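You operate a simulated robot arm through the tools that you are given. There is no shell and no other tool.

You are at the controls of a simulated robot arm. One attempt, no reset.

TASK
Check slide 67 in the viewer and file it as the screen says.
Fine: camera arm over it, viewer on, focus till SHARP, save once; PASS goes in the green tray, HOLD in the red; arm aside and viewer off. Where these are worked on the way, their far stop is far enough and under half their travel is too little: camera arm.

Only the result counts: the job must be done as asked and must still hold three seconds after the hand-in. Knocking over, shifting, dropping, spilling or breaking anything else fails it.

THE ROBOT
A 6-joint arm with a two-finger gripper, fixed in place. Base frame: the origin is on the floor under the middle of its stand, x ahead of it, y to its left, z up; the work surface is at about z = 85.8. Readings come in cm, rad, newtons and seconds.
It reaches about 163.7 cm from its shoulder. Its first joint turns from -2.897 to 2.897 rad. Payload 3.43 kg.
The TCP is the grasp point between the finger pads, 2 cm short of the fingertips. In the tool frame z runs along the fingers and y along their closing line. The gripper opens to 19 cm; its body begins 24.8 cm behind the TCP.
Orientation is that of the tool frame in the base frame, as a unit quaternion [w, x, y, z]. With the fingers straight down and closing along the base's y, the tool's x points along the base's -x, its y along +y and its z along -z.

THE INTERFACE
- The arm moves only by the tool drive_tool. Its argument "plan" is a list of rows, each an object of numbers (a shift or turn left out is 0, a gripper value left out holds the last): "dx", "dy", "dz": the shift along the tool's x, y, z in mm; "rx", "ry", "rz": the turn, a rotation vector about the tool's x, y, z in rad; "hand": the finger opening in mm, from 0 to 190. In form: [{"dx": .., "dy": .., "dz": .., "rx": .., "ry": .., "rz": .., "hand": ..}, ...]. A call has 1 to 20 rows; each row shifts and turns the commanded pose from where the row before left it, along the tool's axes as they then stand. Rows are played at 5 a second. More than 5 cm and 0.15 rad between two rows, or a gripper value outside its range, and nothing of the call is played. A pose out of reach is approached as far as the arm can. The call stops where the force on the tool passes 90 N (or 10 N more than at its start, if that is more) or the arm is blocked; 0.2 s more then pass. The fingers move at their own pace (about 4.5 cm/s each) and stop on an object; they squeeze with about 35 N. The grip force told is the motor's: it shows also when the fingers shut on nothing. Time passes only in rows, and 0.2 s behind the last, so rows that do not move let the fingers close. The reply holds the time, the measured pose of the TCP, the force on the tool along the base axes, the opening and the grip force, in the units named above and with some noise, with the torque about the TCP (base axes, N m) and any sound that the robot's microphone picked up.
- Cameras (640 x 400 px; columns grow to the right, rows downward): "scene" is fixed at [41.13, -48.49, 146.73]; the picture's right is [0.58, -0.81, 0.00], its down [-0.44, -0.32, -0.84] and it looks along [0.68, 0.49, -0.55] (base axes); focal length 342 px, centre (320, 200). "wrist" rides on the gripper at [7, -0.8, -28.8] in the tool frame; the picture's right is [0.12, 0.99, 0.00], its down [-0.96, 0.12, -0.25] and it looks along [-0.25, 0.03, 0.97] (tool axes); focal length 261 px, centre (320, 200). There is no depth. A picture from a camera that has moved, and an enlarged one, comes with that camera's place and axes in the base frame and with its lens. The place of the scene camera against the robot may be out by one fixed shift of up to 2.5 cm in any direction.
- grab_frame(camera): a new picture of that camera. The clock stands still meanwhile.
- slide_trunk(by): slides the trunk up (or, below 0, down) by that many cm; the arm rides with it, the base frame stays. It gives what a move gives, with no picture.
- enlarge(camera, box): a new picture of the part [left, top, right, bottom] of that camera's present view, enlarged. The clock stands still meanwhile.
- job_done(): hands the job in; it is judged then, once.

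Nothing tells you positions but the pictures and the camera data. Unless the task says otherwise, let go and move clear before handing in.

The tools are called after "Call:" as name(argument=value, ...) on one line, values as JSON. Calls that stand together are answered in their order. drive_tool: Moves the arm, as the interface text tells. Its arguments: {"type":"object","properties":{"plan":{"type":"array","items":{"type":"object","properties":{"dx":{"type":"number"},"dy":{"type":"number"},"dz":{"type":"number"},"rx":{"type":"number"},"ry":{"type":"number"},"rz":{"type":"number"},"hand":{"type":"number"}}}}},"required":["plan"]} The other tools are called the same way: slide_trunk (by) moves the trunk up or down; grab_frame (camera) takes a picture; enlarge (camera, box) takes an enlarged picture of a part of a camera's view; job_done () hands the job in.

At the start:

```text
time_s: 0.0
eef_pos: [71.86, -3.93, 126.34]
tcp_rot: [0.0, 0.0, 1.0, 0.0]
wrist_force: [0.0, -0.1, -1.1]
ft_torque: [-0.04, -0.01, 0.02]
opening: 18.99
finger_force: 0.1
trunk travel left (down, up): [-17.5, 6.5]
```

scene: 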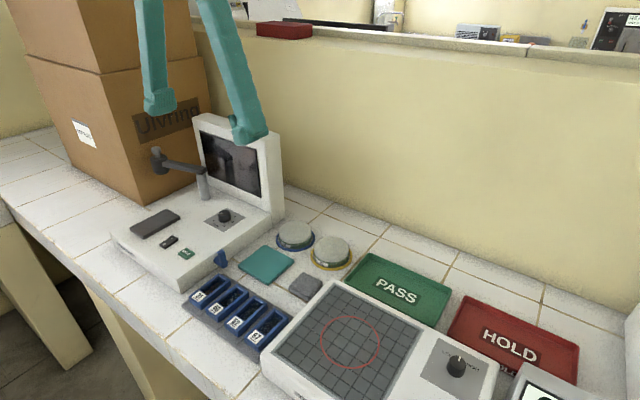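
wrist: 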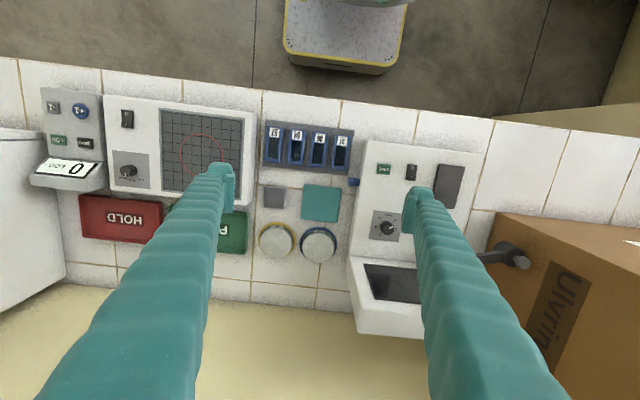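

I see a viewer (white box with screen, knob, switch, button, swing arm), a slide rack with four slides, trays PASS and HOLD, and a hotplate-like device. I'll enlarge the views first to read the labels.

Call:
enlarge(camera="scene", box=[100, 100, 300, 300])

Call:
enlarge(camera="scene", box=[170, 240, 330, 370])

Call:
enlarge(camera="wrist", box=[340, 120, 540, 350])

Call:
enlarge(camera="wrist", box=[240, 100, 380, 200])

```text
2.00 times, centred on (200, 200) of scene
camera zoom: at [41.13, -48.49, 146.73], right [0.58, -0.81, 0.0], down [-0.44, -0.32, -0.84], along [0.68, 0.49, -0.55], focal length 685 px, centre (560, 200)
```

zoom: 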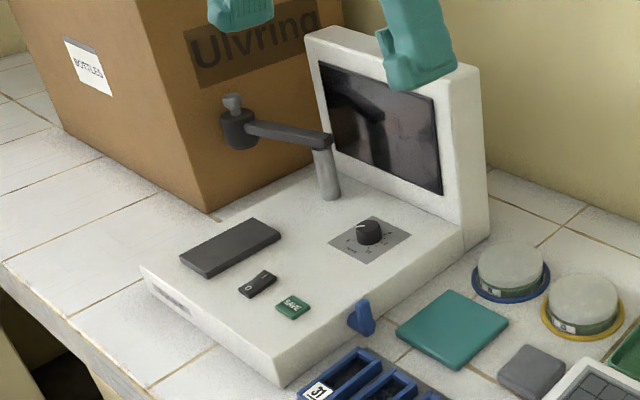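

```text
3.08 times, centred on (250, 305) of scene
camera zoom: at [41.13, -48.49, 146.73], right [0.58, -0.81, 0.0], down [-0.44, -0.32, -0.84], along [0.68, 0.49, -0.55], focal length 1054 px, centre (535, -123)
```

zoom: 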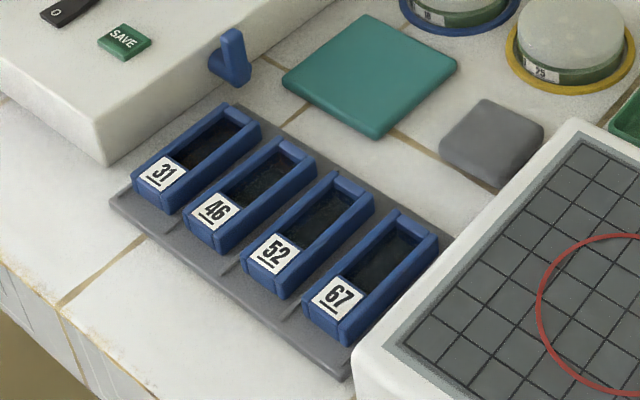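

```text
1.74 times, centred on (440, 235) of wrist
camera zoom: at [64.9, -4.75, 155.13], right [-0.12, 0.99, 0.0], down [0.96, 0.12, 0.25], along [0.25, 0.03, -0.97], focal length 453 px, centre (111, 139)
```

zoom: 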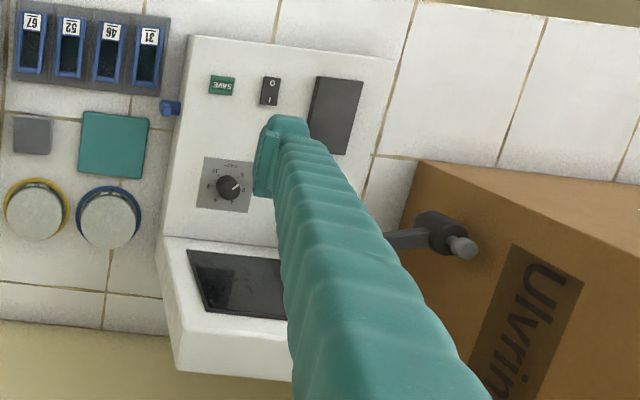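

```text
4.00 times, centred on (310, 150) of wrist
camera zoom: at [64.9, -4.75, 155.13], right [-0.12, 0.99, 0.0], down [0.96, 0.12, 0.25], along [0.25, 0.03, -0.97], focal length 1043 px, centre (360, 400)
```

zoom: 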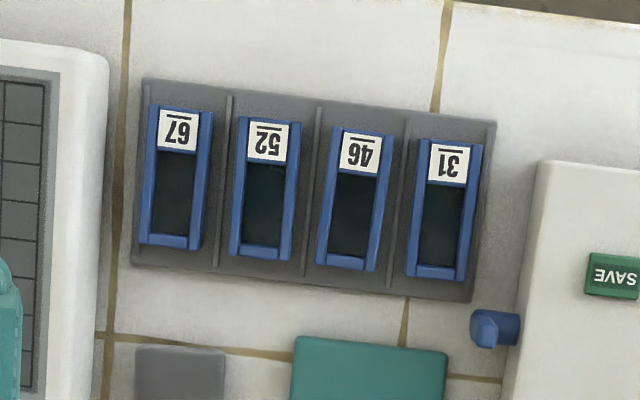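

I take slide 67 to be near (69.5, -15.5), the viewer's stage pad near (74, 28), the rocker near (71.5, 18), SAVE near (71.5, 11.5), the focus knob near (86, 15) and the camera head near (86.7, 42). I'll move above the rack for a closer look.

Call:
drive_tool(plan=[{"dy": -29, "dz": 25}, {"dy": -29, "dz": 25}, {"dy": -29, "dz": 25}, {"dy": -29, "dz": 25}])

Call:
grab_frame(camera="wrist")

Call:
grab_frame(camera="scene")

```text
time_s: 1.0
eef_pos: [71.95, -15.4, 116.23]
tcp_rot: [0.0, -0.001, 1.0, 0.0]
wrist_force: [0.0, 0.4, 0.3]
ft_torque: [-0.16, -0.01, 0.01]
opening: 19.02
finger_force: 0.0
trunk travel left (down, up): [-17.5, 6.5]
```

```text
taken
camera wrist: at [64.88, -16.29, 145.17], right [-0.12, 0.99, 0.0], down [0.96, 0.12, 0.25], along [0.25, 0.03, -0.97], focal length 261 px, centre (320, 200)
```

wrist: 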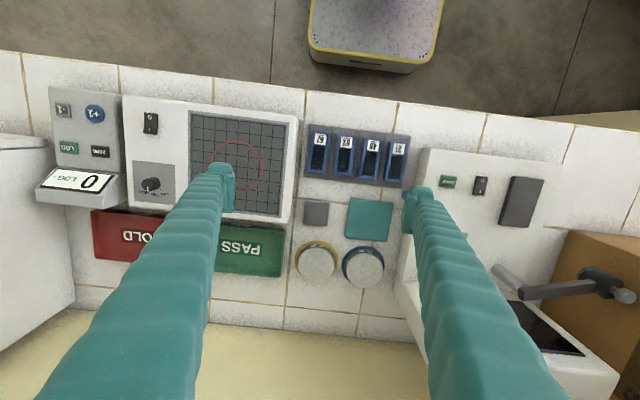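

```text
taken
```

scene: 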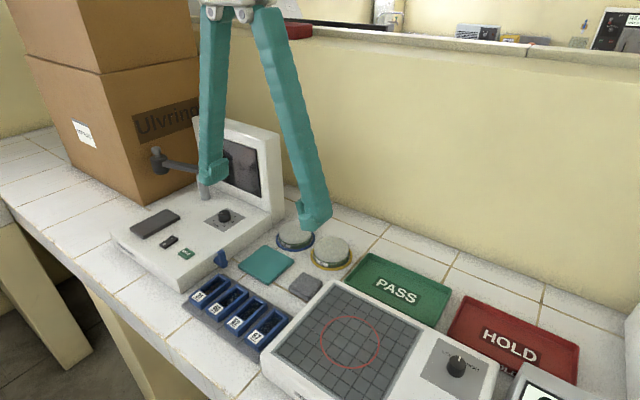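

The rack is now right below the gripper and the view of the camera arm is clear. I'll enlarge several parts before moving on.

Call:
enlarge(camera="wrist", box=[290, 110, 420, 200])

Call:
enlarge(camera="wrist", box=[400, 140, 640, 400])

Call:
enlarge(camera="scene", box=[180, 220, 300, 350])

Call:
enlarge(camera="scene", box=[120, 110, 290, 280])

```text
4.44 times, centred on (355, 155) of wrist
camera zoom: at [64.88, -16.29, 145.17], right [-0.12, 0.99, 0.0], down [0.96, 0.12, 0.25], along [0.25, 0.03, -0.97], focal length 1158 px, centre (164, 400)
```

zoom: 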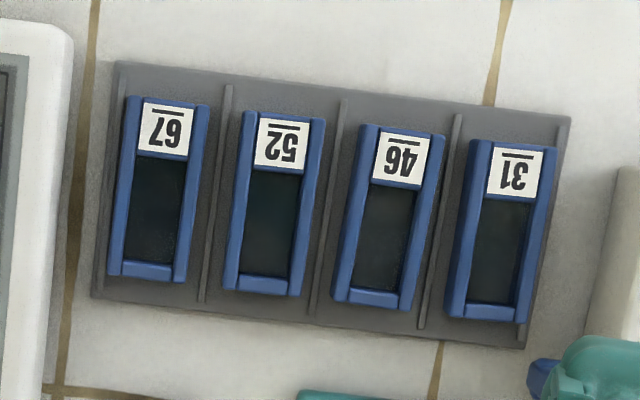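

```text
1.54 times, centred on (520, 270) of wrist
camera zoom: at [64.88, -16.29, 145.17], right [-0.12, 0.99, 0.0], down [0.96, 0.12, 0.25], along [0.25, 0.03, -0.97], focal length 401 px, centre (12, 92)
```

zoom: 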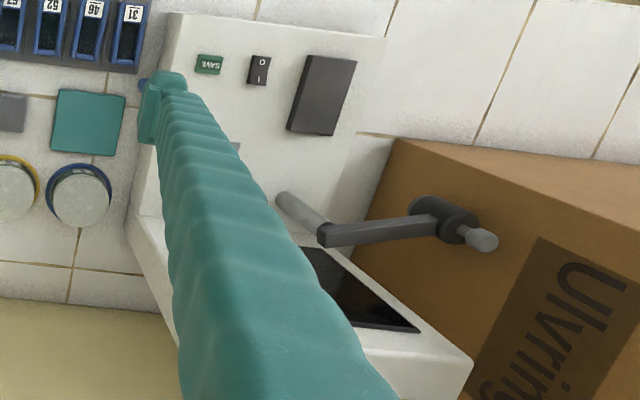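

```text
3.08 times, centred on (240, 285) of scene
camera zoom: at [41.13, -48.49, 146.73], right [0.58, -0.81, 0.0], down [-0.44, -0.32, -0.84], along [0.68, 0.49, -0.55], focal length 1054 px, centre (566, -62)
```

zoom: 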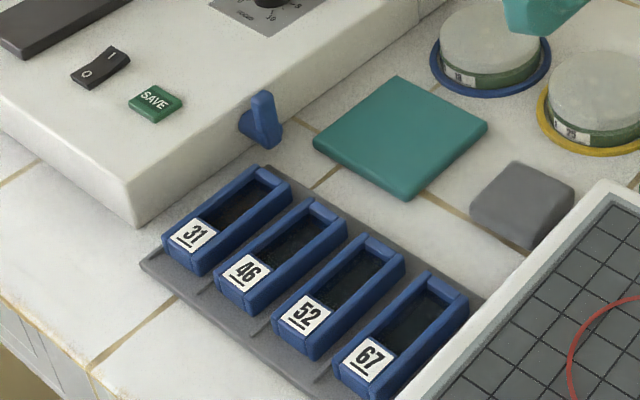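

```text
2.35 times, centred on (205, 195) of scene
camera zoom: at [41.13, -48.49, 146.73], right [0.58, -0.81, 0.0], down [-0.44, -0.32, -0.84], along [0.68, 0.49, -0.55], focal length 806 px, centre (591, 212)
```

zoom: 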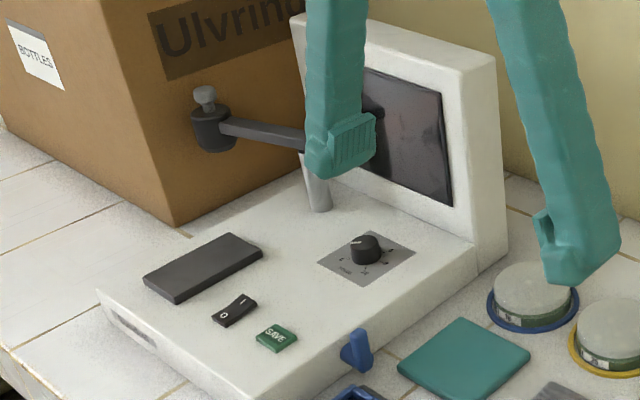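

The slides lie lengthwise along x with narrow gaps between them, so I'll grip slide 67 by its ends with the gripper turned 90 degrees. I'm turning the tool above the rack first, and narrowing the fingers.

Call:
drive_tool(plan=[{"rz": -0.1428, "hand": 130}, {"rz": -0.1428}, {"rz": -0.1428}, {"rz": -0.1428}, {"rz": -0.1428}, {"rz": -0.1428}, {"rz": -0.1428}, {"rz": -0.1428}, {"rz": -0.1428}, {"rz": -0.1428}, {"rz": -0.1428}, {}])

Call:
grab_frame(camera="wrist")

```text
time_s: 3.6
eef_pos: [71.95, -15.51, 116.49]
tcp_rot: [0.0, 0.708, -0.707, 0.0]
wrist_force: [0.5, -0.1, 0.5]
ft_torque: [0.03, -0.02, -0.03]
opening: 13.0
finger_force: 0.0
trunk travel left (down, up): [-17.5, 6.5]
```

```text
taken
camera wrist: at [72.82, -22.56, 145.17], right [-0.99, -0.12, 0.0], down [-0.12, 0.96, 0.25], along [-0.03, 0.25, -0.97], focal length 261 px, centre (320, 200)
```

wrist: 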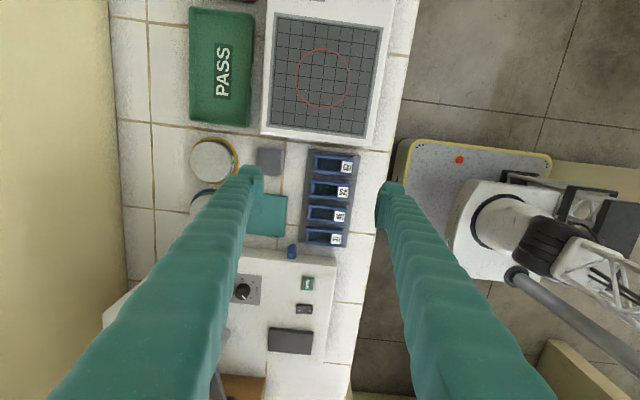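

Slide 67 measures at about (69.4, -16.3). I'm centring over it and coming down partway to check alignment.

Call:
drive_tool(plan=[{"dx": 8, "dy": 26, "dz": 30}, {"dz": 40}, {"dz": 40}, {"dz": 40}, {}])

Call:
grab_frame(camera="wrist")

Call:
enlarge(camera="scene", box=[160, 220, 340, 360])

```text
time_s: 4.8
eef_pos: [69.35, -16.3, 101.1]
tcp_rot: [-0.001, -0.707, 0.707, -0.001]
wrist_force: [0.2, 0.1, -0.2]
ft_torque: [0.0, -0.02, 0.01]
opening: 13.03
finger_force: 0.0
trunk travel left (down, up): [-17.5, 6.5]
```

```text
taken
camera wrist: at [70.22, -23.36, 129.85], right [-0.99, -0.12, 0.0], down [-0.12, 0.96, 0.25], along [-0.03, 0.25, -0.97], focal length 261 px, centre (320, 200)
```

wrist: 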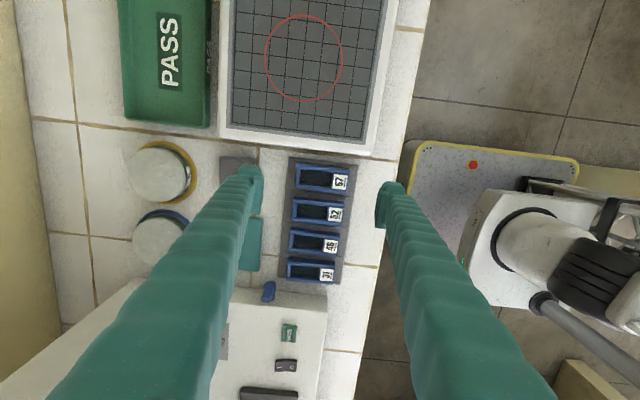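

```text
2.86 times, centred on (250, 290) of scene
camera zoom: at [41.13, -48.49, 146.73], right [0.58, -0.81, 0.0], down [-0.44, -0.32, -0.84], along [0.68, 0.49, -0.55], focal length 978 px, centre (520, -57)
```

zoom: 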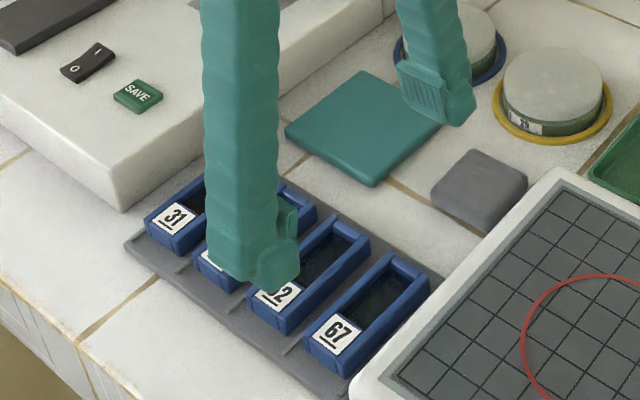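

Call:
enlarge(camera="wrist", box=[230, 130, 420, 290])

```text
2.50 times, centred on (325, 210) of wrist
camera zoom: at [70.22, -23.36, 129.85], right [-0.99, -0.12, 0.0], down [-0.12, 0.96, 0.25], along [-0.03, 0.25, -0.97], focal length 652 px, centre (308, 175)
```

zoom: 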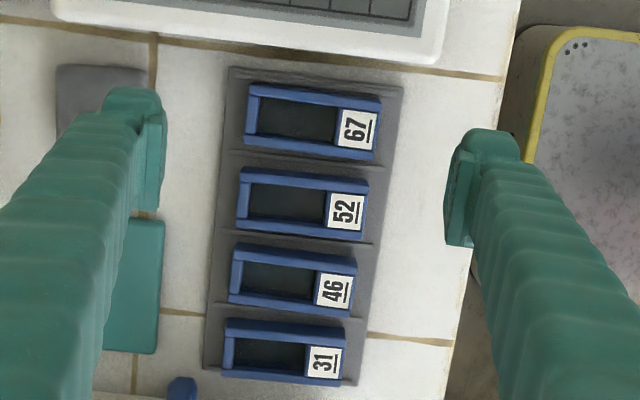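

Slide 67 spans about x 64.8 to 73.3 at y = -16.3, aligned with the tool. I'll narrow to 11 cm to stay clear of the grey block and descend slowly over it.

Call:
drive_tool(plan=[{"dy": 3, "hand": 110}, {"dz": 25}, {"dz": 25}, {"dz": 25}, {"dz": 20}, {"dz": 10}, {}])

Call:
grab_frame(camera="wrist")

Call:
enlarge(camera="scene", box=[180, 220, 340, 360])

```text
time_s: 6.4
eef_pos: [68.91, -16.39, 90.85]
tcp_rot: [0.0, 0.707, -0.707, -0.001]
wrist_force: [0.1, 0.5, 0.6]
ft_torque: [0.0, 0.02, -0.02]
opening: 11.01
finger_force: 0.1
trunk travel left (down, up): [-17.5, 6.5]
```

```text
taken
camera wrist: at [69.83, -23.37, 119.61], right [-0.99, -0.12, 0.0], down [-0.12, 0.96, 0.25], along [-0.03, 0.25, -0.97], focal length 261 px, centre (320, 200)
```

wrist: 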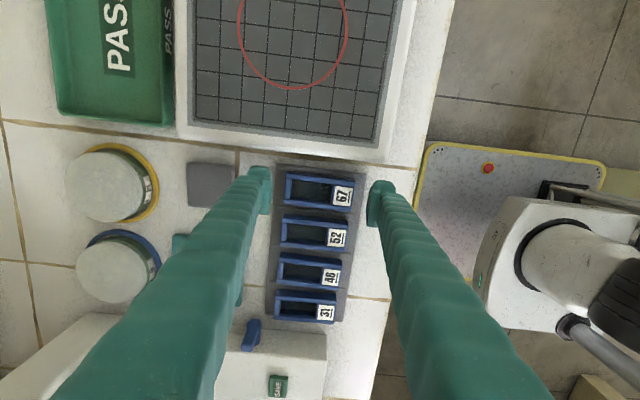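

```text
2.86 times, centred on (260, 290) of scene
camera zoom: at [41.13, -48.49, 146.73], right [0.58, -0.81, 0.0], down [-0.44, -0.32, -0.84], along [0.68, 0.49, -0.55], focal length 978 px, centre (491, -57)
```

zoom: 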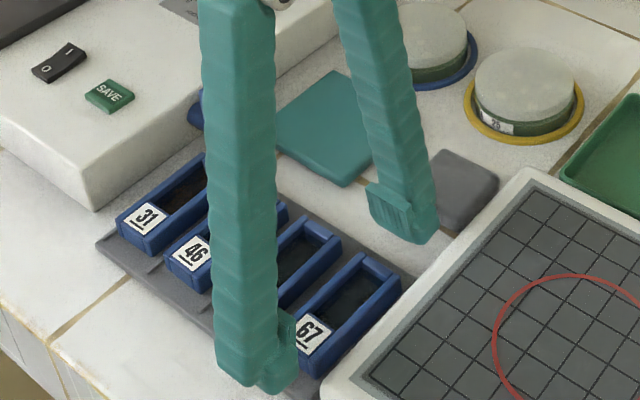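

The fingers straddle slide 67 with clearance on both ends. I'll go down the last bit and look again.

Call:
drive_tool(plan=[{"dz": 6}, {"dz": 6}, {"dz": 4}, {}])

Call:
enlarge(camera="wrist", box=[230, 140, 420, 260])

Call:
enlarge(camera="scene", box=[200, 260, 320, 370])

```text
time_s: 7.4
eef_pos: [68.9, -16.33, 89.36]
tcp_rot: [0.001, -0.707, 0.707, 0.0]
wrist_force: [-0.1, -0.8, 0.1]
ft_torque: [-0.01, 0.03, 0.0]
opening: 10.98
finger_force: 0.1
trunk travel left (down, up): [-17.5, 6.5]
```

```text
3.33 times, centred on (325, 200) of wrist
camera zoom: at [69.79, -23.36, 118.04], right [-0.99, -0.12, 0.0], down [-0.12, 0.96, 0.25], along [-0.03, 0.25, -0.97], focal length 869 px, centre (303, 200)
```

zoom: 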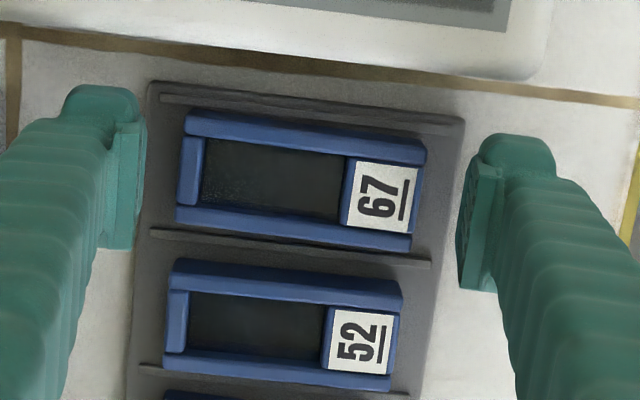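

```text
3.64 times, centred on (260, 315) of scene
camera zoom: at [41.13, -48.49, 146.73], right [0.58, -0.81, 0.0], down [-0.44, -0.32, -0.84], along [0.68, 0.49, -0.55], focal length 1245 px, centre (538, -218)
```

zoom: 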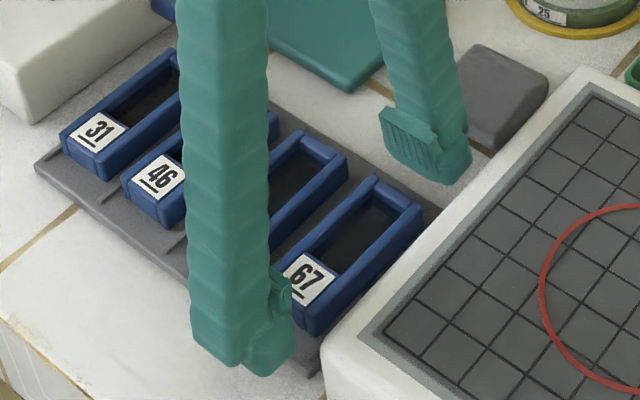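

The pads are centred on slide 67 in y. I'll go down another few millimetres, then close gently and hold.

Call:
drive_tool(plan=[{"dz": 3}, {"dz": 2}, {}])

```text
time_s: 8.2
eef_pos: [68.92, -16.35, 88.83]
tcp_rot: [0.0, 0.707, -0.707, 0.0]
wrist_force: [-0.5, -0.9, -0.6]
ft_torque: [0.04, -0.02, 0.0]
opening: 11.0
finger_force: 0.0
trunk travel left (down, up): [-17.5, 6.5]
```

Call:
drive_tool(plan=[{"hand": 95}, {"hand": 90}, {"hand": 85}, {"hand": 80}, {"hand": 75}, {"hand": 75}])

Call:
enlarge(camera="wrist", box=[230, 140, 420, 260])

Call:
enlarge(camera="scene", box=[200, 260, 320, 370])

```text
time_s: 9.6
eef_pos: [68.88, -16.33, 89.39]
tcp_rot: [-0.002, 0.708, -0.707, 0.003]
wrist_force: [-0.2, -0.8, 91.5]
ft_torque: [0.08, 1.08, 0.03]
opening: 7.53
finger_force: 0.1
trunk travel left (down, up): [-17.5, 6.5]
```

```text
3.33 times, centred on (325, 200) of wrist
camera zoom: at [69.61, -23.33, 118.1], right [-0.99, -0.12, -0.01], down [-0.12, 0.96, 0.24], along [-0.02, 0.24, -0.97], focal length 869 px, centre (303, 200)
```

zoom: 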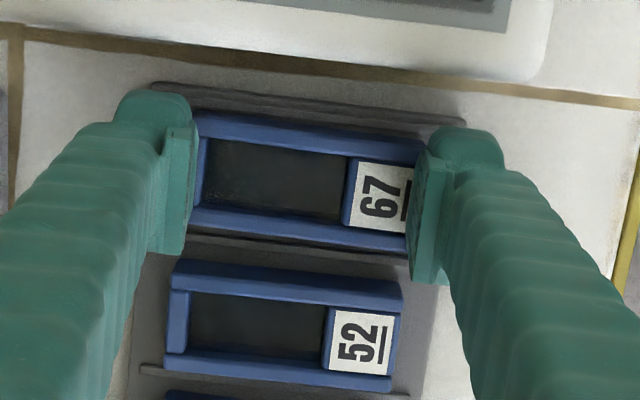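

```text
3.64 times, centred on (260, 315) of scene
camera zoom: at [41.13, -48.49, 146.73], right [0.58, -0.81, 0.0], down [-0.44, -0.32, -0.84], along [0.68, 0.49, -0.55], focal length 1245 px, centre (538, -218)
```

zoom: 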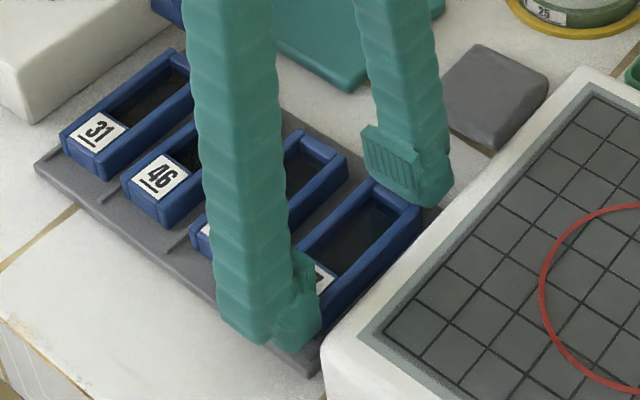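

The force jumped to about 91 N upward as the fingers closed, so the tips probably dropped and are pressing on the rack plate. I'm lifting slightly to relieve that before going on.

Call:
drive_tool(plan=[{"dz": -4}, {"dz": -4}, {}])

Call:
enlarge(camera="scene", box=[200, 260, 320, 370])

Call:
enlarge(camera="wrist", box=[230, 140, 420, 260])

```text
time_s: 10.4
eef_pos: [68.78, -16.25, 89.38]
tcp_rot: [0.001, 0.707, -0.707, -0.001]
wrist_force: [3.9, -5.5, 24.4]
ft_torque: [-0.11, -0.8, -0.17]
opening: 7.63
finger_force: 1.6
trunk travel left (down, up): [-17.5, 6.5]
```

```text
3.64 times, centred on (260, 315) of scene
camera zoom: at [41.13, -48.49, 146.73], right [0.58, -0.81, 0.0], down [-0.44, -0.32, -0.84], along [0.68, 0.49, -0.55], focal length 1245 px, centre (538, -218)
```

zoom: 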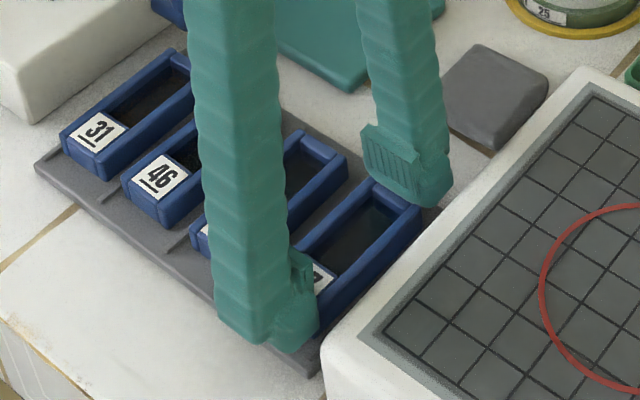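

```text
3.33 times, centred on (325, 200) of wrist
camera zoom: at [69.79, -23.37, 118.14], right [-0.99, -0.12, 0.0], down [-0.11, 0.96, 0.25], along [-0.03, 0.25, -0.97], focal length 869 px, centre (303, 200)
```

zoom: 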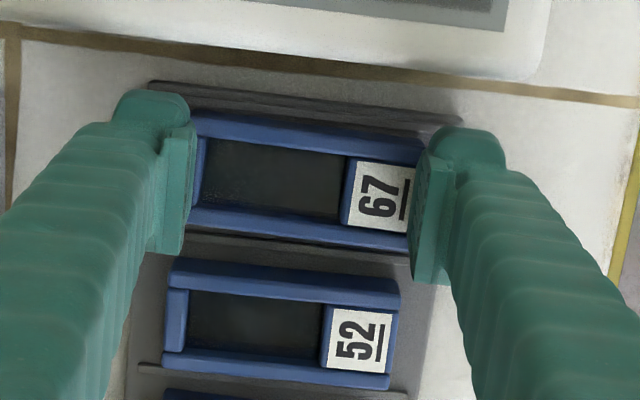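

Call:
drive_tool(plan=[{"dz": -3}, {}, {}])

Call:
enlarge(camera="scene", box=[200, 260, 320, 370])

```text
time_s: 11.2
eef_pos: [68.98, -16.25, 89.85]
tcp_rot: [0.0, -0.707, 0.707, 0.0]
wrist_force: [0.4, -0.3, 0.2]
ft_torque: [0.01, -0.01, 0.0]
opening: 7.51
finger_force: 0.1
trunk travel left (down, up): [-17.5, 6.5]
```

```text
3.64 times, centred on (260, 315) of scene
camera zoom: at [41.13, -48.49, 146.73], right [0.58, -0.81, 0.0], down [-0.44, -0.32, -0.84], along [0.68, 0.49, -0.55], focal length 1245 px, centre (538, -218)
```

zoom: 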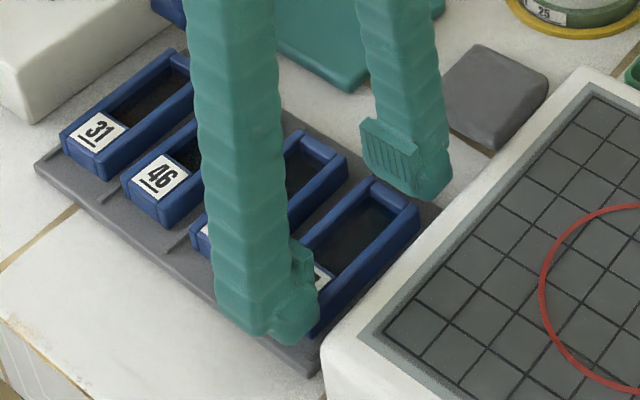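

Call:
enlarge(camera="wrist", box=[260, 155, 380, 230])

Call:
enlarge(camera="scene", box=[240, 290, 310, 350])

```text
5.33 times, centred on (320, 192) of wrist
camera zoom: at [69.86, -23.31, 118.6], right [-0.99, -0.12, 0.0], down [-0.12, 0.96, 0.25], along [-0.03, 0.25, -0.97], focal length 1390 px, centre (320, 240)
```

zoom: 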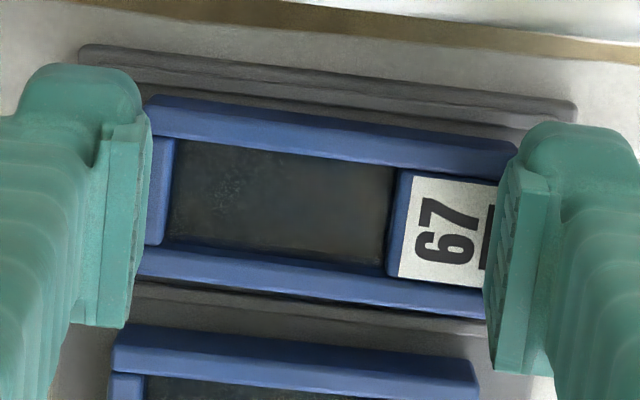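

```text
6.67 times, centred on (275, 320) of scene
camera zoom: at [41.13, -48.49, 146.73], right [0.58, -0.81, 0.0], down [-0.44, -0.32, -0.84], along [0.68, 0.49, -0.55], focal length 2283 px, centre (620, -600)
```

zoom: 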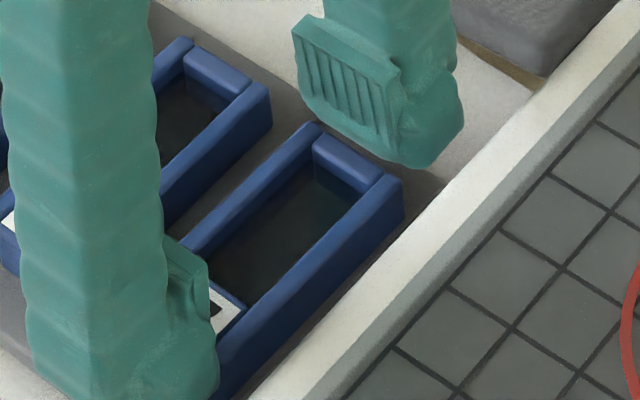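

The tips had ridden up on the slide's ends: the slide is low (top about z 87.5) and about 8.3 cm long. I'll lift, reopen to 11 cm, and go down until the tips just touch the plate before closing.

Call:
drive_tool(plan=[{"dz": -15, "dx": -2}, {"hand": 110}, {}, {}, {"dz": 15}, {"dz": 7}, {"dz": 4}, {"dz": 3}, {}])

Call:
enlarge(camera="scene", box=[220, 270, 320, 360])

```text
time_s: 13.2
eef_pos: [68.94, -16.08, 88.46]
tcp_rot: [0.0, 0.707, -0.707, 0.0]
wrist_force: [-0.3, 0.0, 0.0]
ft_torque: [-0.01, 0.02, 0.0]
opening: 11.01
finger_force: 0.0
trunk travel left (down, up): [-17.5, 6.5]
```

```text
4.44 times, centred on (270, 315) of scene
camera zoom: at [41.13, -48.49, 146.73], right [0.58, -0.81, 0.0], down [-0.44, -0.32, -0.84], along [0.68, 0.49, -0.55], focal length 1522 px, centre (542, -311)
```

zoom: 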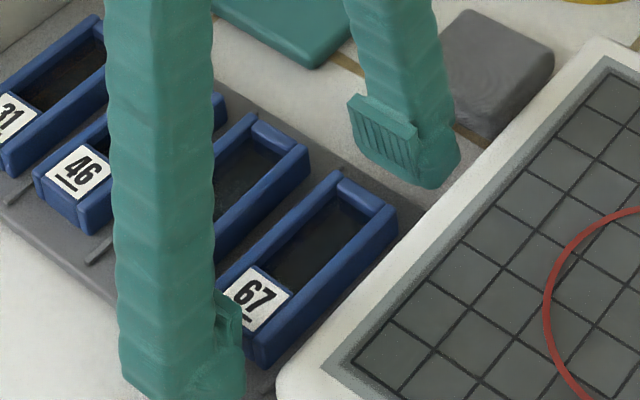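

Call:
drive_tool(plan=[{"dz": 2}, {"dz": 2}, {}])

```text
time_s: 14.0
eef_pos: [68.95, -16.09, 88.1]
tcp_rot: [0.0, -0.707, 0.707, 0.0]
wrist_force: [0.0, -0.2, 0.2]
ft_torque: [0.01, 0.01, -0.03]
opening: 11.0
finger_force: 0.0
trunk travel left (down, up): [-17.5, 6.5]
```

Call:
drive_tool(plan=[{"dz": 2}, {"dz": 1}, {}])

```text
time_s: 14.8
eef_pos: [68.99, -16.15, 87.85]
tcp_rot: [0.0, -0.707, 0.707, 0.0]
wrist_force: [-0.1, -0.4, 0.5]
ft_torque: [0.0, -0.01, 0.04]
opening: 11.03
finger_force: 0.0
trunk travel left (down, up): [-17.5, 6.5]
```

No plate contact yet, so at this width the tips may be beyond the plate edges. I'll lift, pre-close to 9.2 cm, and descend again so the tips are certainly over the plate.

Call:
drive_tool(plan=[{"dz": -25}, {"hand": 92}, {}, {}])

Call:
enlarge(camera="wrist", box=[260, 155, 380, 230])

```text
time_s: 15.8
eef_pos: [69.02, -16.05, 90.56]
tcp_rot: [-0.001, 0.707, -0.707, 0.0]
wrist_force: [-0.1, -0.6, 0.6]
ft_torque: [-0.04, -0.02, 0.01]
opening: 9.2
finger_force: 0.1
trunk travel left (down, up): [-17.5, 6.5]
```

```text
5.33 times, centred on (320, 192) of wrist
camera zoom: at [69.88, -23.1, 119.15], right [-0.99, -0.12, 0.0], down [-0.12, 0.96, 0.25], along [-0.03, 0.25, -0.97], focal length 1390 px, centre (320, 240)
```

zoom: 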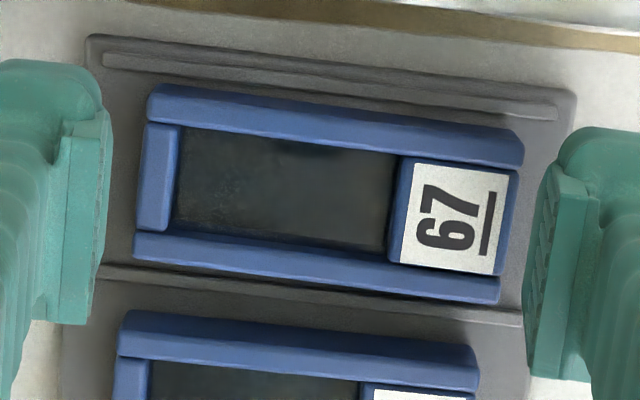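

Centred with clearance on both ends. Descending slowly until the tips feel the plate.

Call:
drive_tool(plan=[{"dz": 10}, {"dz": 6}, {"dz": 3}, {"dz": 2}, {}])

Call:
enlarge(camera="wrist", box=[260, 155, 380, 230])

```text
time_s: 17.0
eef_pos: [68.96, -16.02, 88.07]
tcp_rot: [0.0, -0.707, 0.708, 0.0]
wrist_force: [0.4, 0.0, -0.7]
ft_torque: [0.01, -0.01, -0.02]
opening: 9.21
finger_force: 0.1
trunk travel left (down, up): [-17.5, 6.5]
```

```text
5.33 times, centred on (320, 192) of wrist
camera zoom: at [69.89, -23.19, 116.94], right [-0.99, -0.12, 0.0], down [-0.12, 0.96, 0.25], along [-0.03, 0.25, -0.97], focal length 1390 px, centre (320, 240)
```

zoom: 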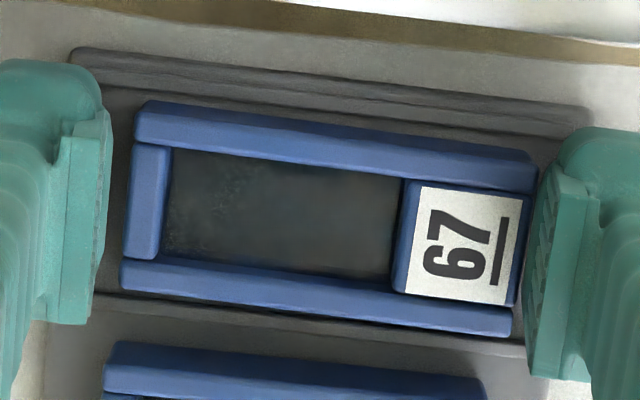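

Call:
drive_tool(plan=[{"dz": 1.5}, {"dz": 1.5}, {}])

```text
time_s: 17.8
eef_pos: [68.86, -16.03, 87.86]
tcp_rot: [0.001, 0.707, -0.707, 0.001]
wrist_force: [0.4, -0.2, 0.6]
ft_torque: [0.04, 0.0, 0.0]
opening: 9.2
finger_force: 0.1
trunk travel left (down, up): [-17.5, 6.5]
```

Call:
drive_tool(plan=[{"dz": 1.5}, {}])

Call:
drive_tool(plan=[{"dz": 1.5}, {}])

```text
time_s: 18.4
eef_pos: [68.81, -16.03, 87.59]
tcp_rot: [0.001, 0.708, -0.707, 0.001]
wrist_force: [1.3, 0.1, 0.2]
ft_torque: [0.0, 0.01, -0.03]
opening: 9.16
finger_force: 0.1
trunk travel left (down, up): [-17.5, 6.5]
```

```text
time_s: 19.0
eef_pos: [69.0, -16.05, 87.64]
tcp_rot: [0.0, -0.707, 0.707, -0.001]
wrist_force: [-0.4, -0.2, 2.9]
ft_torque: [0.01, 0.09, 0.05]
opening: 9.17
finger_force: 0.0
trunk travel left (down, up): [-17.5, 6.5]
```

Light contact at z about 87.6 (2.9 N). I'll back off 2 mm and close on the slide's ends.

Call:
drive_tool(plan=[{"dz": -2}, {"hand": 87}, {"hand": 84}, {"hand": 81}, {"hand": 78}, {}])

Call:
enlarge(camera="wrist", box=[260, 155, 380, 230])

Call:
enlarge(camera="scene", box=[220, 270, 320, 360])

```text
time_s: 20.4
eef_pos: [69.04, -16.23, 87.84]
tcp_rot: [0.0, -0.707, 0.708, 0.001]
wrist_force: [-0.5, 0.3, -0.2]
ft_torque: [0.0, -0.05, -0.02]
opening: 8.67
finger_force: 35.1
trunk travel left (down, up): [-17.5, 6.5]
```

```text
5.33 times, centred on (320, 192) of wrist
camera zoom: at [69.9, -23.17, 116.54], right [-0.99, -0.12, 0.0], down [-0.12, 0.96, 0.25], along [-0.03, 0.25, -0.97], focal length 1390 px, centre (320, 240)
```

zoom: 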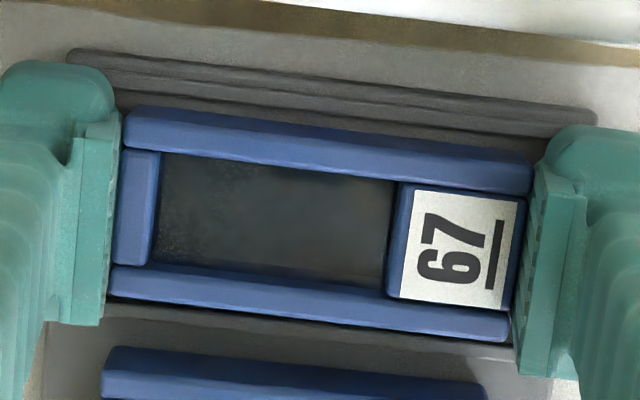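

```text
4.44 times, centred on (270, 315) of scene
camera zoom: at [41.13, -48.49, 146.73], right [0.58, -0.81, 0.0], down [-0.44, -0.32, -0.84], along [0.68, 0.49, -0.55], focal length 1522 px, centre (542, -311)
```

zoom: 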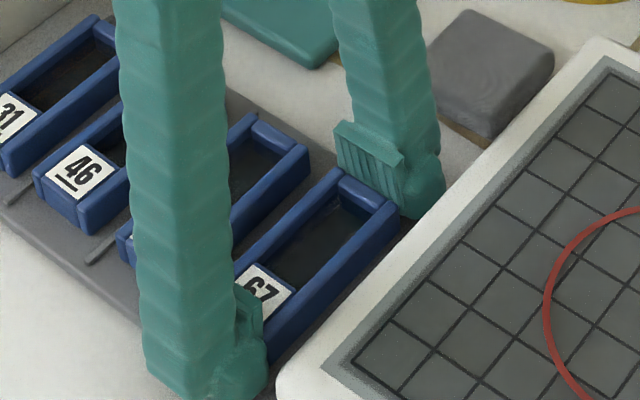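

Gripped at 8.67 cm with 35 N. Lifting slowly and checking that only slide 67 comes up.

Call:
drive_tool(plan=[{"dz": -5}, {"dz": -10}, {"dz": -20}, {"dz": -30}, {}])

Call:
grab_frame(camera="wrist")

Call:
grab_frame(camera="scene")

```text
time_s: 21.6
eef_pos: [69.04, -16.06, 94.21]
tcp_rot: [-0.001, -0.707, 0.707, 0.0]
wrist_force: [0.4, -0.1, -0.3]
ft_torque: [-0.03, 0.01, 0.0]
opening: 8.65
finger_force: 35.2
trunk travel left (down, up): [-17.5, 6.5]
```

```text
taken
camera wrist: at [70.04, -23.2, 122.99], right [-0.99, -0.12, 0.0], down [-0.12, 0.96, 0.25], along [-0.03, 0.25, -0.97], focal length 261 px, centre (320, 200)
```

wrist: 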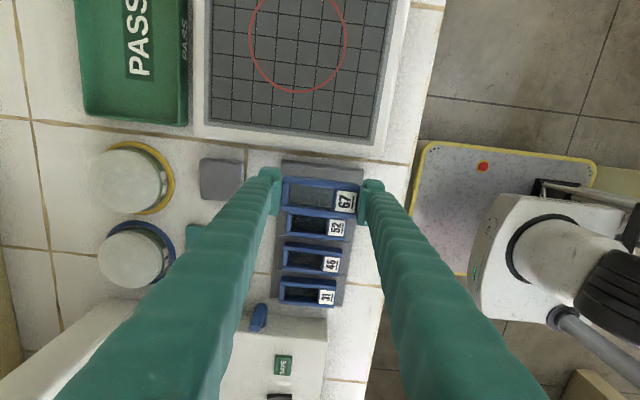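

```text
taken
```

scene: 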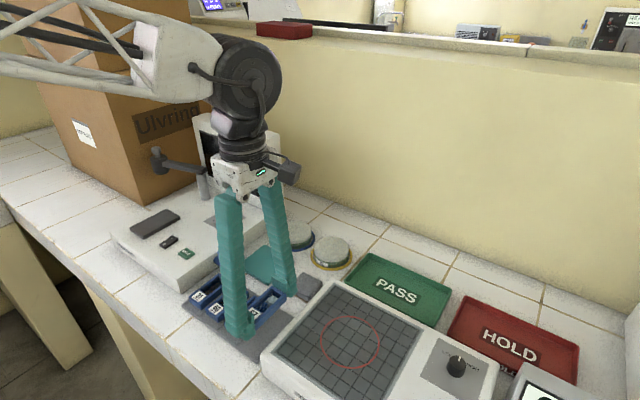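

Slide 67 is up in the gripper and the others stayed put. I'll rise to about z 110 and carry it towards the stage pad.

Call:
drive_tool(plan=[{"dz": -40}, {"dz": -40}, {"dz": -40}, {"dz": -30}, {"dx": -35, "dy": -5}, {"dx": -40, "dy": -5}, {"dx": -40, "dy": -5}, {"dx": -40, "dy": -5}, {"dx": -40, "dy": -5}, {"dx": -40, "dy": -5}, {"dx": -40, "dy": -5}, {"dx": -40, "dy": -5}, {"dx": -40, "dy": -5}, {"dx": -35, "dy": -3}, {}])

Call:
grab_frame(camera="wrist")

Call:
grab_frame(camera="scene")

```text
time_s: 24.8
eef_pos: [73.71, 22.92, 109.3]
tcp_rot: [0.0, -0.707, 0.707, 0.0]
wrist_force: [-0.6, 0.2, -0.4]
ft_torque: [-0.03, 0.05, 0.02]
opening: 8.65
finger_force: 34.9
trunk travel left (down, up): [-17.5, 6.5]
```

```text
taken
camera wrist: at [74.6, 15.88, 138.05], right [-0.99, -0.12, 0.0], down [-0.12, 0.96, 0.25], along [-0.03, 0.25, -0.97], focal length 261 px, centre (320, 200)
```

wrist: 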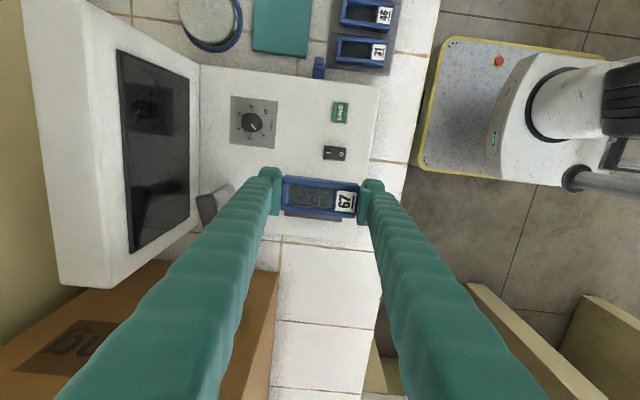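

```text
taken
```

scene: 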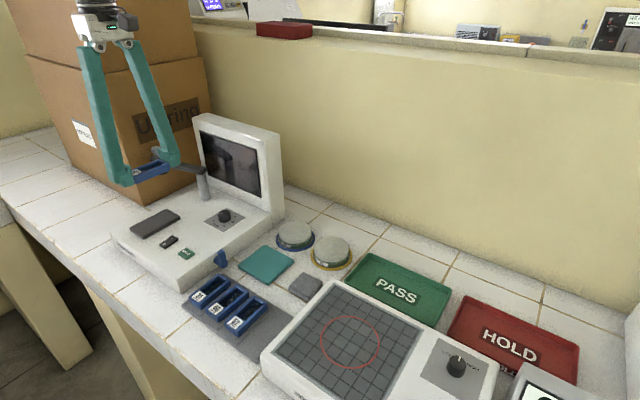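

Call:
enlarge(camera="wrist", box=[180, 60, 400, 240])

Call:
enlarge(camera="scene", box=[100, 120, 290, 290])

```text
2.22 times, centred on (290, 150) of wrist
camera zoom: at [74.6, 15.88, 138.05], right [-0.99, -0.12, 0.0], down [-0.12, 0.96, 0.25], along [-0.03, 0.25, -0.97], focal length 579 px, centre (387, 311)
```

zoom: 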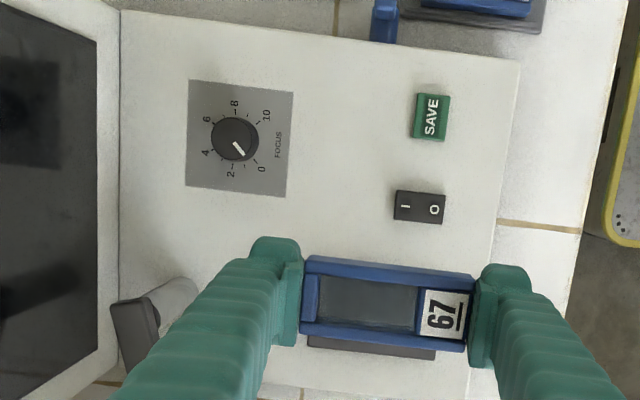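

```text
2.35 times, centred on (195, 205) of scene
camera zoom: at [41.13, -48.49, 146.73], right [0.58, -0.81, 0.0], down [-0.44, -0.32, -0.84], along [0.68, 0.49, -0.55], focal length 806 px, centre (614, 188)
```

zoom: 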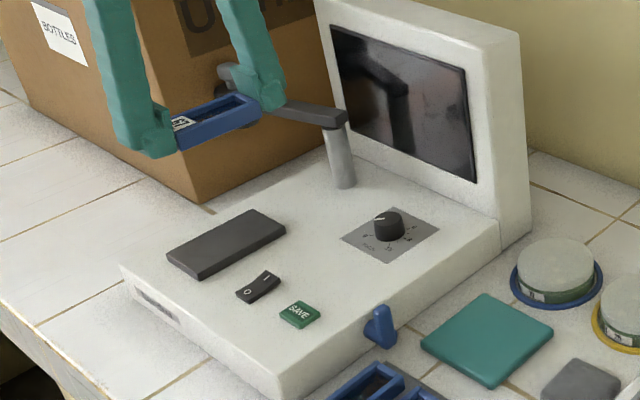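

The stage pad spans about x 68.6–79.4 with its far edge at y 30.9, so its centre is near (74, 27.8). The focus dial reads about 1 on a 0–10 scale, rising clockwise seen from above. I'll bring the slide over the pad and lower partway.

Call:
drive_tool(plan=[{"dx": -25, "dy": -3}, {"dx": -23}, {"dz": 40}, {"dz": 40}, {"dz": 20}, {}])

Call:
enlarge(camera="wrist", box=[200, 100, 420, 260])

Call:
enlarge(camera="scene", box=[100, 150, 250, 270])

```text
time_s: 26.2
eef_pos: [74.19, 27.87, 99.31]
tcp_rot: [0.0, -0.707, 0.707, 0.0]
wrist_force: [-0.1, 0.1, -0.5]
ft_torque: [0.02, -0.02, 0.02]
opening: 8.65
finger_force: 34.5
trunk travel left (down, up): [-17.5, 6.5]
```

```text
2.50 times, centred on (310, 180) of wrist
camera zoom: at [75.04, 20.78, 128.01], right [-0.99, -0.12, 0.0], down [-0.12, 0.96, 0.25], along [-0.03, 0.25, -0.97], focal length 652 px, centre (345, 250)
```

zoom: 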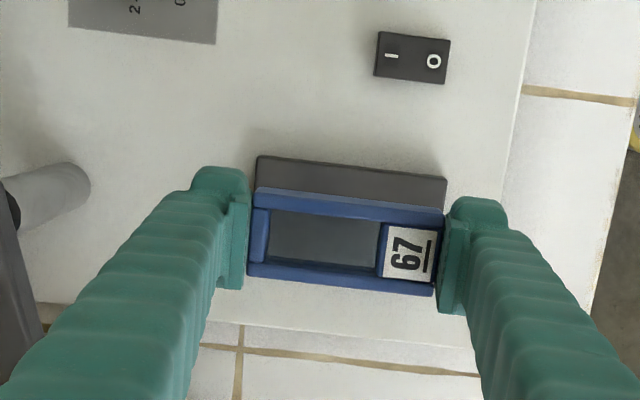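

```text
3.33 times, centred on (175, 210) of scene
camera zoom: at [41.13, -48.49, 146.73], right [0.58, -0.81, 0.0], down [-0.44, -0.32, -0.84], along [0.68, 0.49, -0.55], focal length 1141 px, centre (803, 167)
```

zoom: 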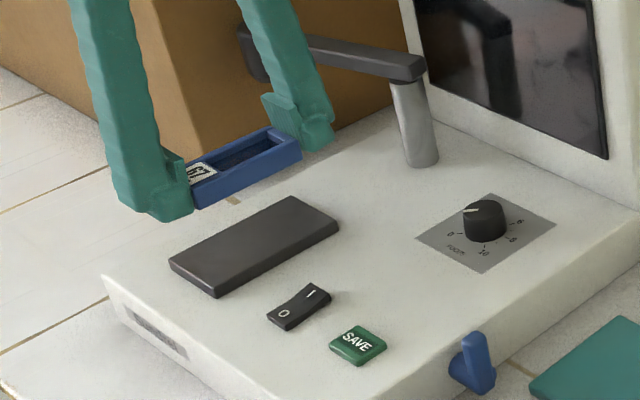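

Pad centre works out to about (74.1, 28.1), nearly under the slide. I'm lowering to just above contact, then stepping down gently.

Call:
drive_tool(plan=[{"dz": 20, "dx": -2}, {"dz": 15}, {"dz": 8}, {}])

Call:
drive_tool(plan=[{"dz": 3}, {"dz": 2}, {}])

```text
time_s: 27.2
eef_pos: [74.17, 27.88, 94.87]
tcp_rot: [0.0, -0.707, 0.707, 0.001]
wrist_force: [-0.8, 0.1, -0.9]
ft_torque: [0.0, 0.0, -0.01]
opening: 8.64
finger_force: 35.4
trunk travel left (down, up): [-17.5, 6.5]
```

```text
time_s: 28.0
eef_pos: [74.08, 27.93, 94.49]
tcp_rot: [0.0, 0.707, -0.707, -0.001]
wrist_force: [-0.6, 0.5, -0.5]
ft_torque: [-0.02, 0.0, 0.02]
opening: 8.63
finger_force: 34.7
trunk travel left (down, up): [-17.5, 6.5]
```

Call:
enlarge(camera="scene", box=[110, 170, 230, 260])

Call:
drive_tool(plan=[{"dz": 2}, {"dz": 2}, {}])

```text
4.44 times, centred on (170, 215) of scene
camera zoom: at [41.13, -48.49, 146.73], right [0.58, -0.81, 0.0], down [-0.44, -0.32, -0.84], along [0.68, 0.49, -0.55], focal length 1522 px, centre (987, 133)
```

zoom: 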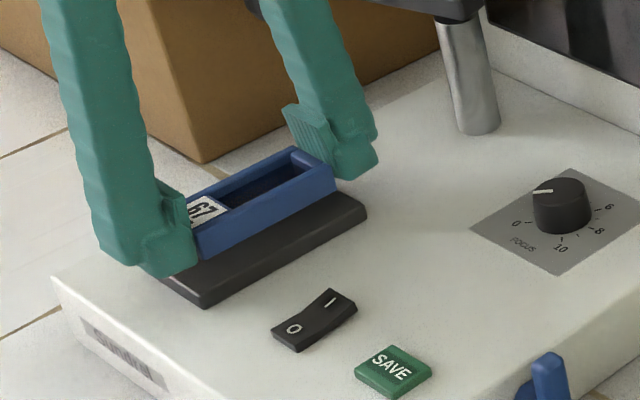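

```text
time_s: 28.8
eef_pos: [74.07, 27.84, 94.05]
tcp_rot: [0.001, -0.707, 0.708, 0.001]
wrist_force: [-0.6, 1.1, -1.1]
ft_torque: [0.04, 0.0, 0.03]
opening: 8.64
finger_force: 35.2
trunk travel left (down, up): [-17.5, 6.5]
```

Call:
drive_tool(plan=[{"dz": 2}, {"dz": 2}, {}])

Call:
drive_tool(plan=[{"dz": 2}, {}])

```text
time_s: 29.6
eef_pos: [74.03, 27.92, 93.69]
tcp_rot: [0.0, -0.707, 0.707, -0.001]
wrist_force: [-1.0, 1.9, -1.2]
ft_torque: [0.03, 0.01, -0.02]
opening: 8.64
finger_force: 34.9
trunk travel left (down, up): [-17.5, 6.5]
```

```text
time_s: 30.2
eef_pos: [74.05, 27.91, 93.42]
tcp_rot: [-0.001, 0.707, -0.707, 0.0]
wrist_force: [0.1, 0.7, -2.5]
ft_torque: [0.03, 0.02, -0.01]
opening: 8.66
finger_force: 35.1
trunk travel left (down, up): [-17.5, 6.5]
```

Call:
drive_tool(plan=[{"dz": 2}, {}])

Call:
enlarge(camera="scene", box=[110, 170, 230, 260])

```text
time_s: 30.8
eef_pos: [74.07, 27.96, 93.2]
tcp_rot: [-0.001, -0.707, 0.708, 0.0]
wrist_force: [-0.4, 1.5, -0.3]
ft_torque: [0.04, -0.01, -0.01]
opening: 8.65
finger_force: 34.8
trunk travel left (down, up): [-17.5, 6.5]
```

```text
4.44 times, centred on (170, 215) of scene
camera zoom: at [41.13, -48.49, 146.73], right [0.58, -0.81, 0.0], down [-0.44, -0.32, -0.84], along [0.68, 0.49, -0.55], focal length 1522 px, centre (987, 133)
```

zoom: 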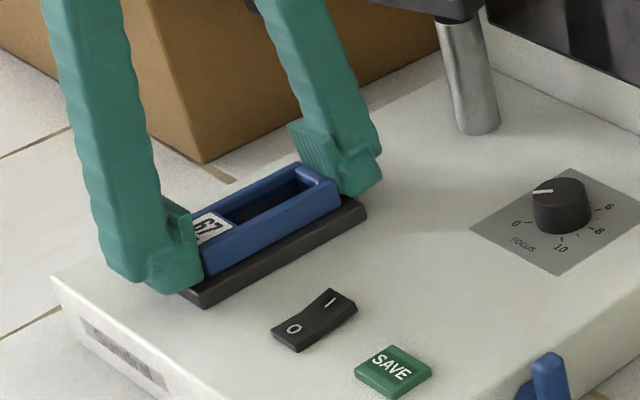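

Call:
drive_tool(plan=[{"dz": 1.5}, {}])

Call:
drive_tool(plan=[{"dz": 1.5}, {}])

```text
time_s: 31.4
eef_pos: [74.05, 27.85, 93.3]
tcp_rot: [0.0, -0.707, 0.707, 0.0]
wrist_force: [-0.2, 2.1, -1.1]
ft_torque: [0.03, 0.03, 0.03]
opening: 8.66
finger_force: 35.7
trunk travel left (down, up): [-17.5, 6.5]
```

```text
time_s: 32.0
eef_pos: [74.06, 27.91, 93.19]
tcp_rot: [-0.001, 0.707, -0.707, 0.0]
wrist_force: [-1.0, 3.0, 20.6]
ft_torque: [-0.03, 0.38, 0.0]
opening: 8.64
finger_force: 34.7
trunk travel left (down, up): [-17.5, 6.5]
```

Contact with the stage pad (20 N). I'll ease up about 1 mm and open the fingers gradually.

Call:
drive_tool(plan=[{"dz": -1.3}, {"hand": 92}, {"hand": 100}, {"hand": 110}, {"hand": 120}, {}])

Call:
enlarge(camera="scene", box=[110, 170, 230, 260])

Call:
enlarge(camera="wrist", box=[230, 130, 410, 260])

```text
time_s: 33.4
eef_pos: [74.16, 27.9, 93.04]
tcp_rot: [0.001, 0.707, -0.707, 0.0]
wrist_force: [-0.9, -0.2, 0.0]
ft_torque: [-0.02, 0.03, -0.02]
opening: 11.99
finger_force: 0.2
trunk travel left (down, up): [-17.5, 6.5]
```

```text
4.44 times, centred on (170, 215) of scene
camera zoom: at [41.13, -48.49, 146.73], right [0.58, -0.81, 0.0], down [-0.44, -0.32, -0.84], along [0.68, 0.49, -0.55], focal length 1522 px, centre (987, 133)
```

zoom: 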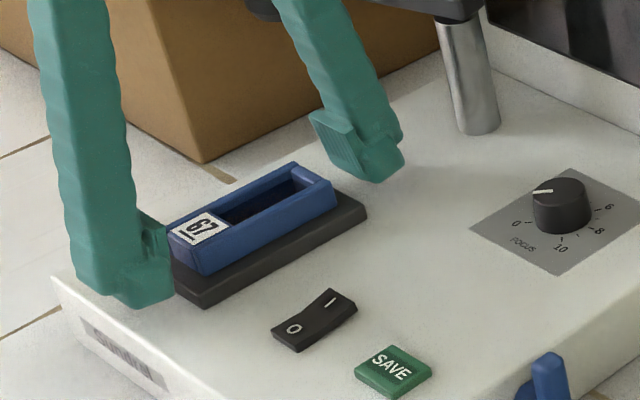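

```text
3.08 times, centred on (320, 195) of wrist
camera zoom: at [74.98, 20.86, 121.85], right [-0.99, -0.12, 0.0], down [-0.12, 0.96, 0.25], along [-0.03, 0.25, -0.97], focal length 802 px, centre (320, 215)
```

zoom: 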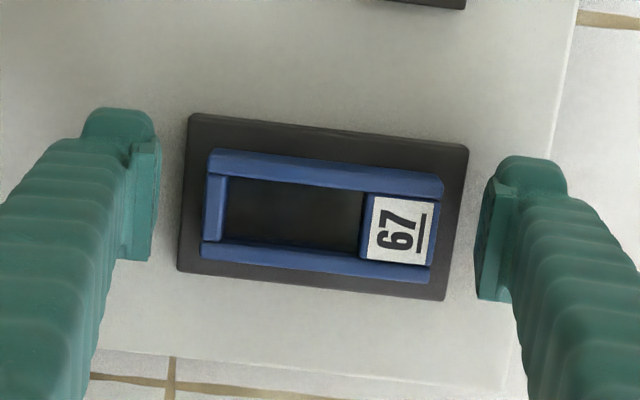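

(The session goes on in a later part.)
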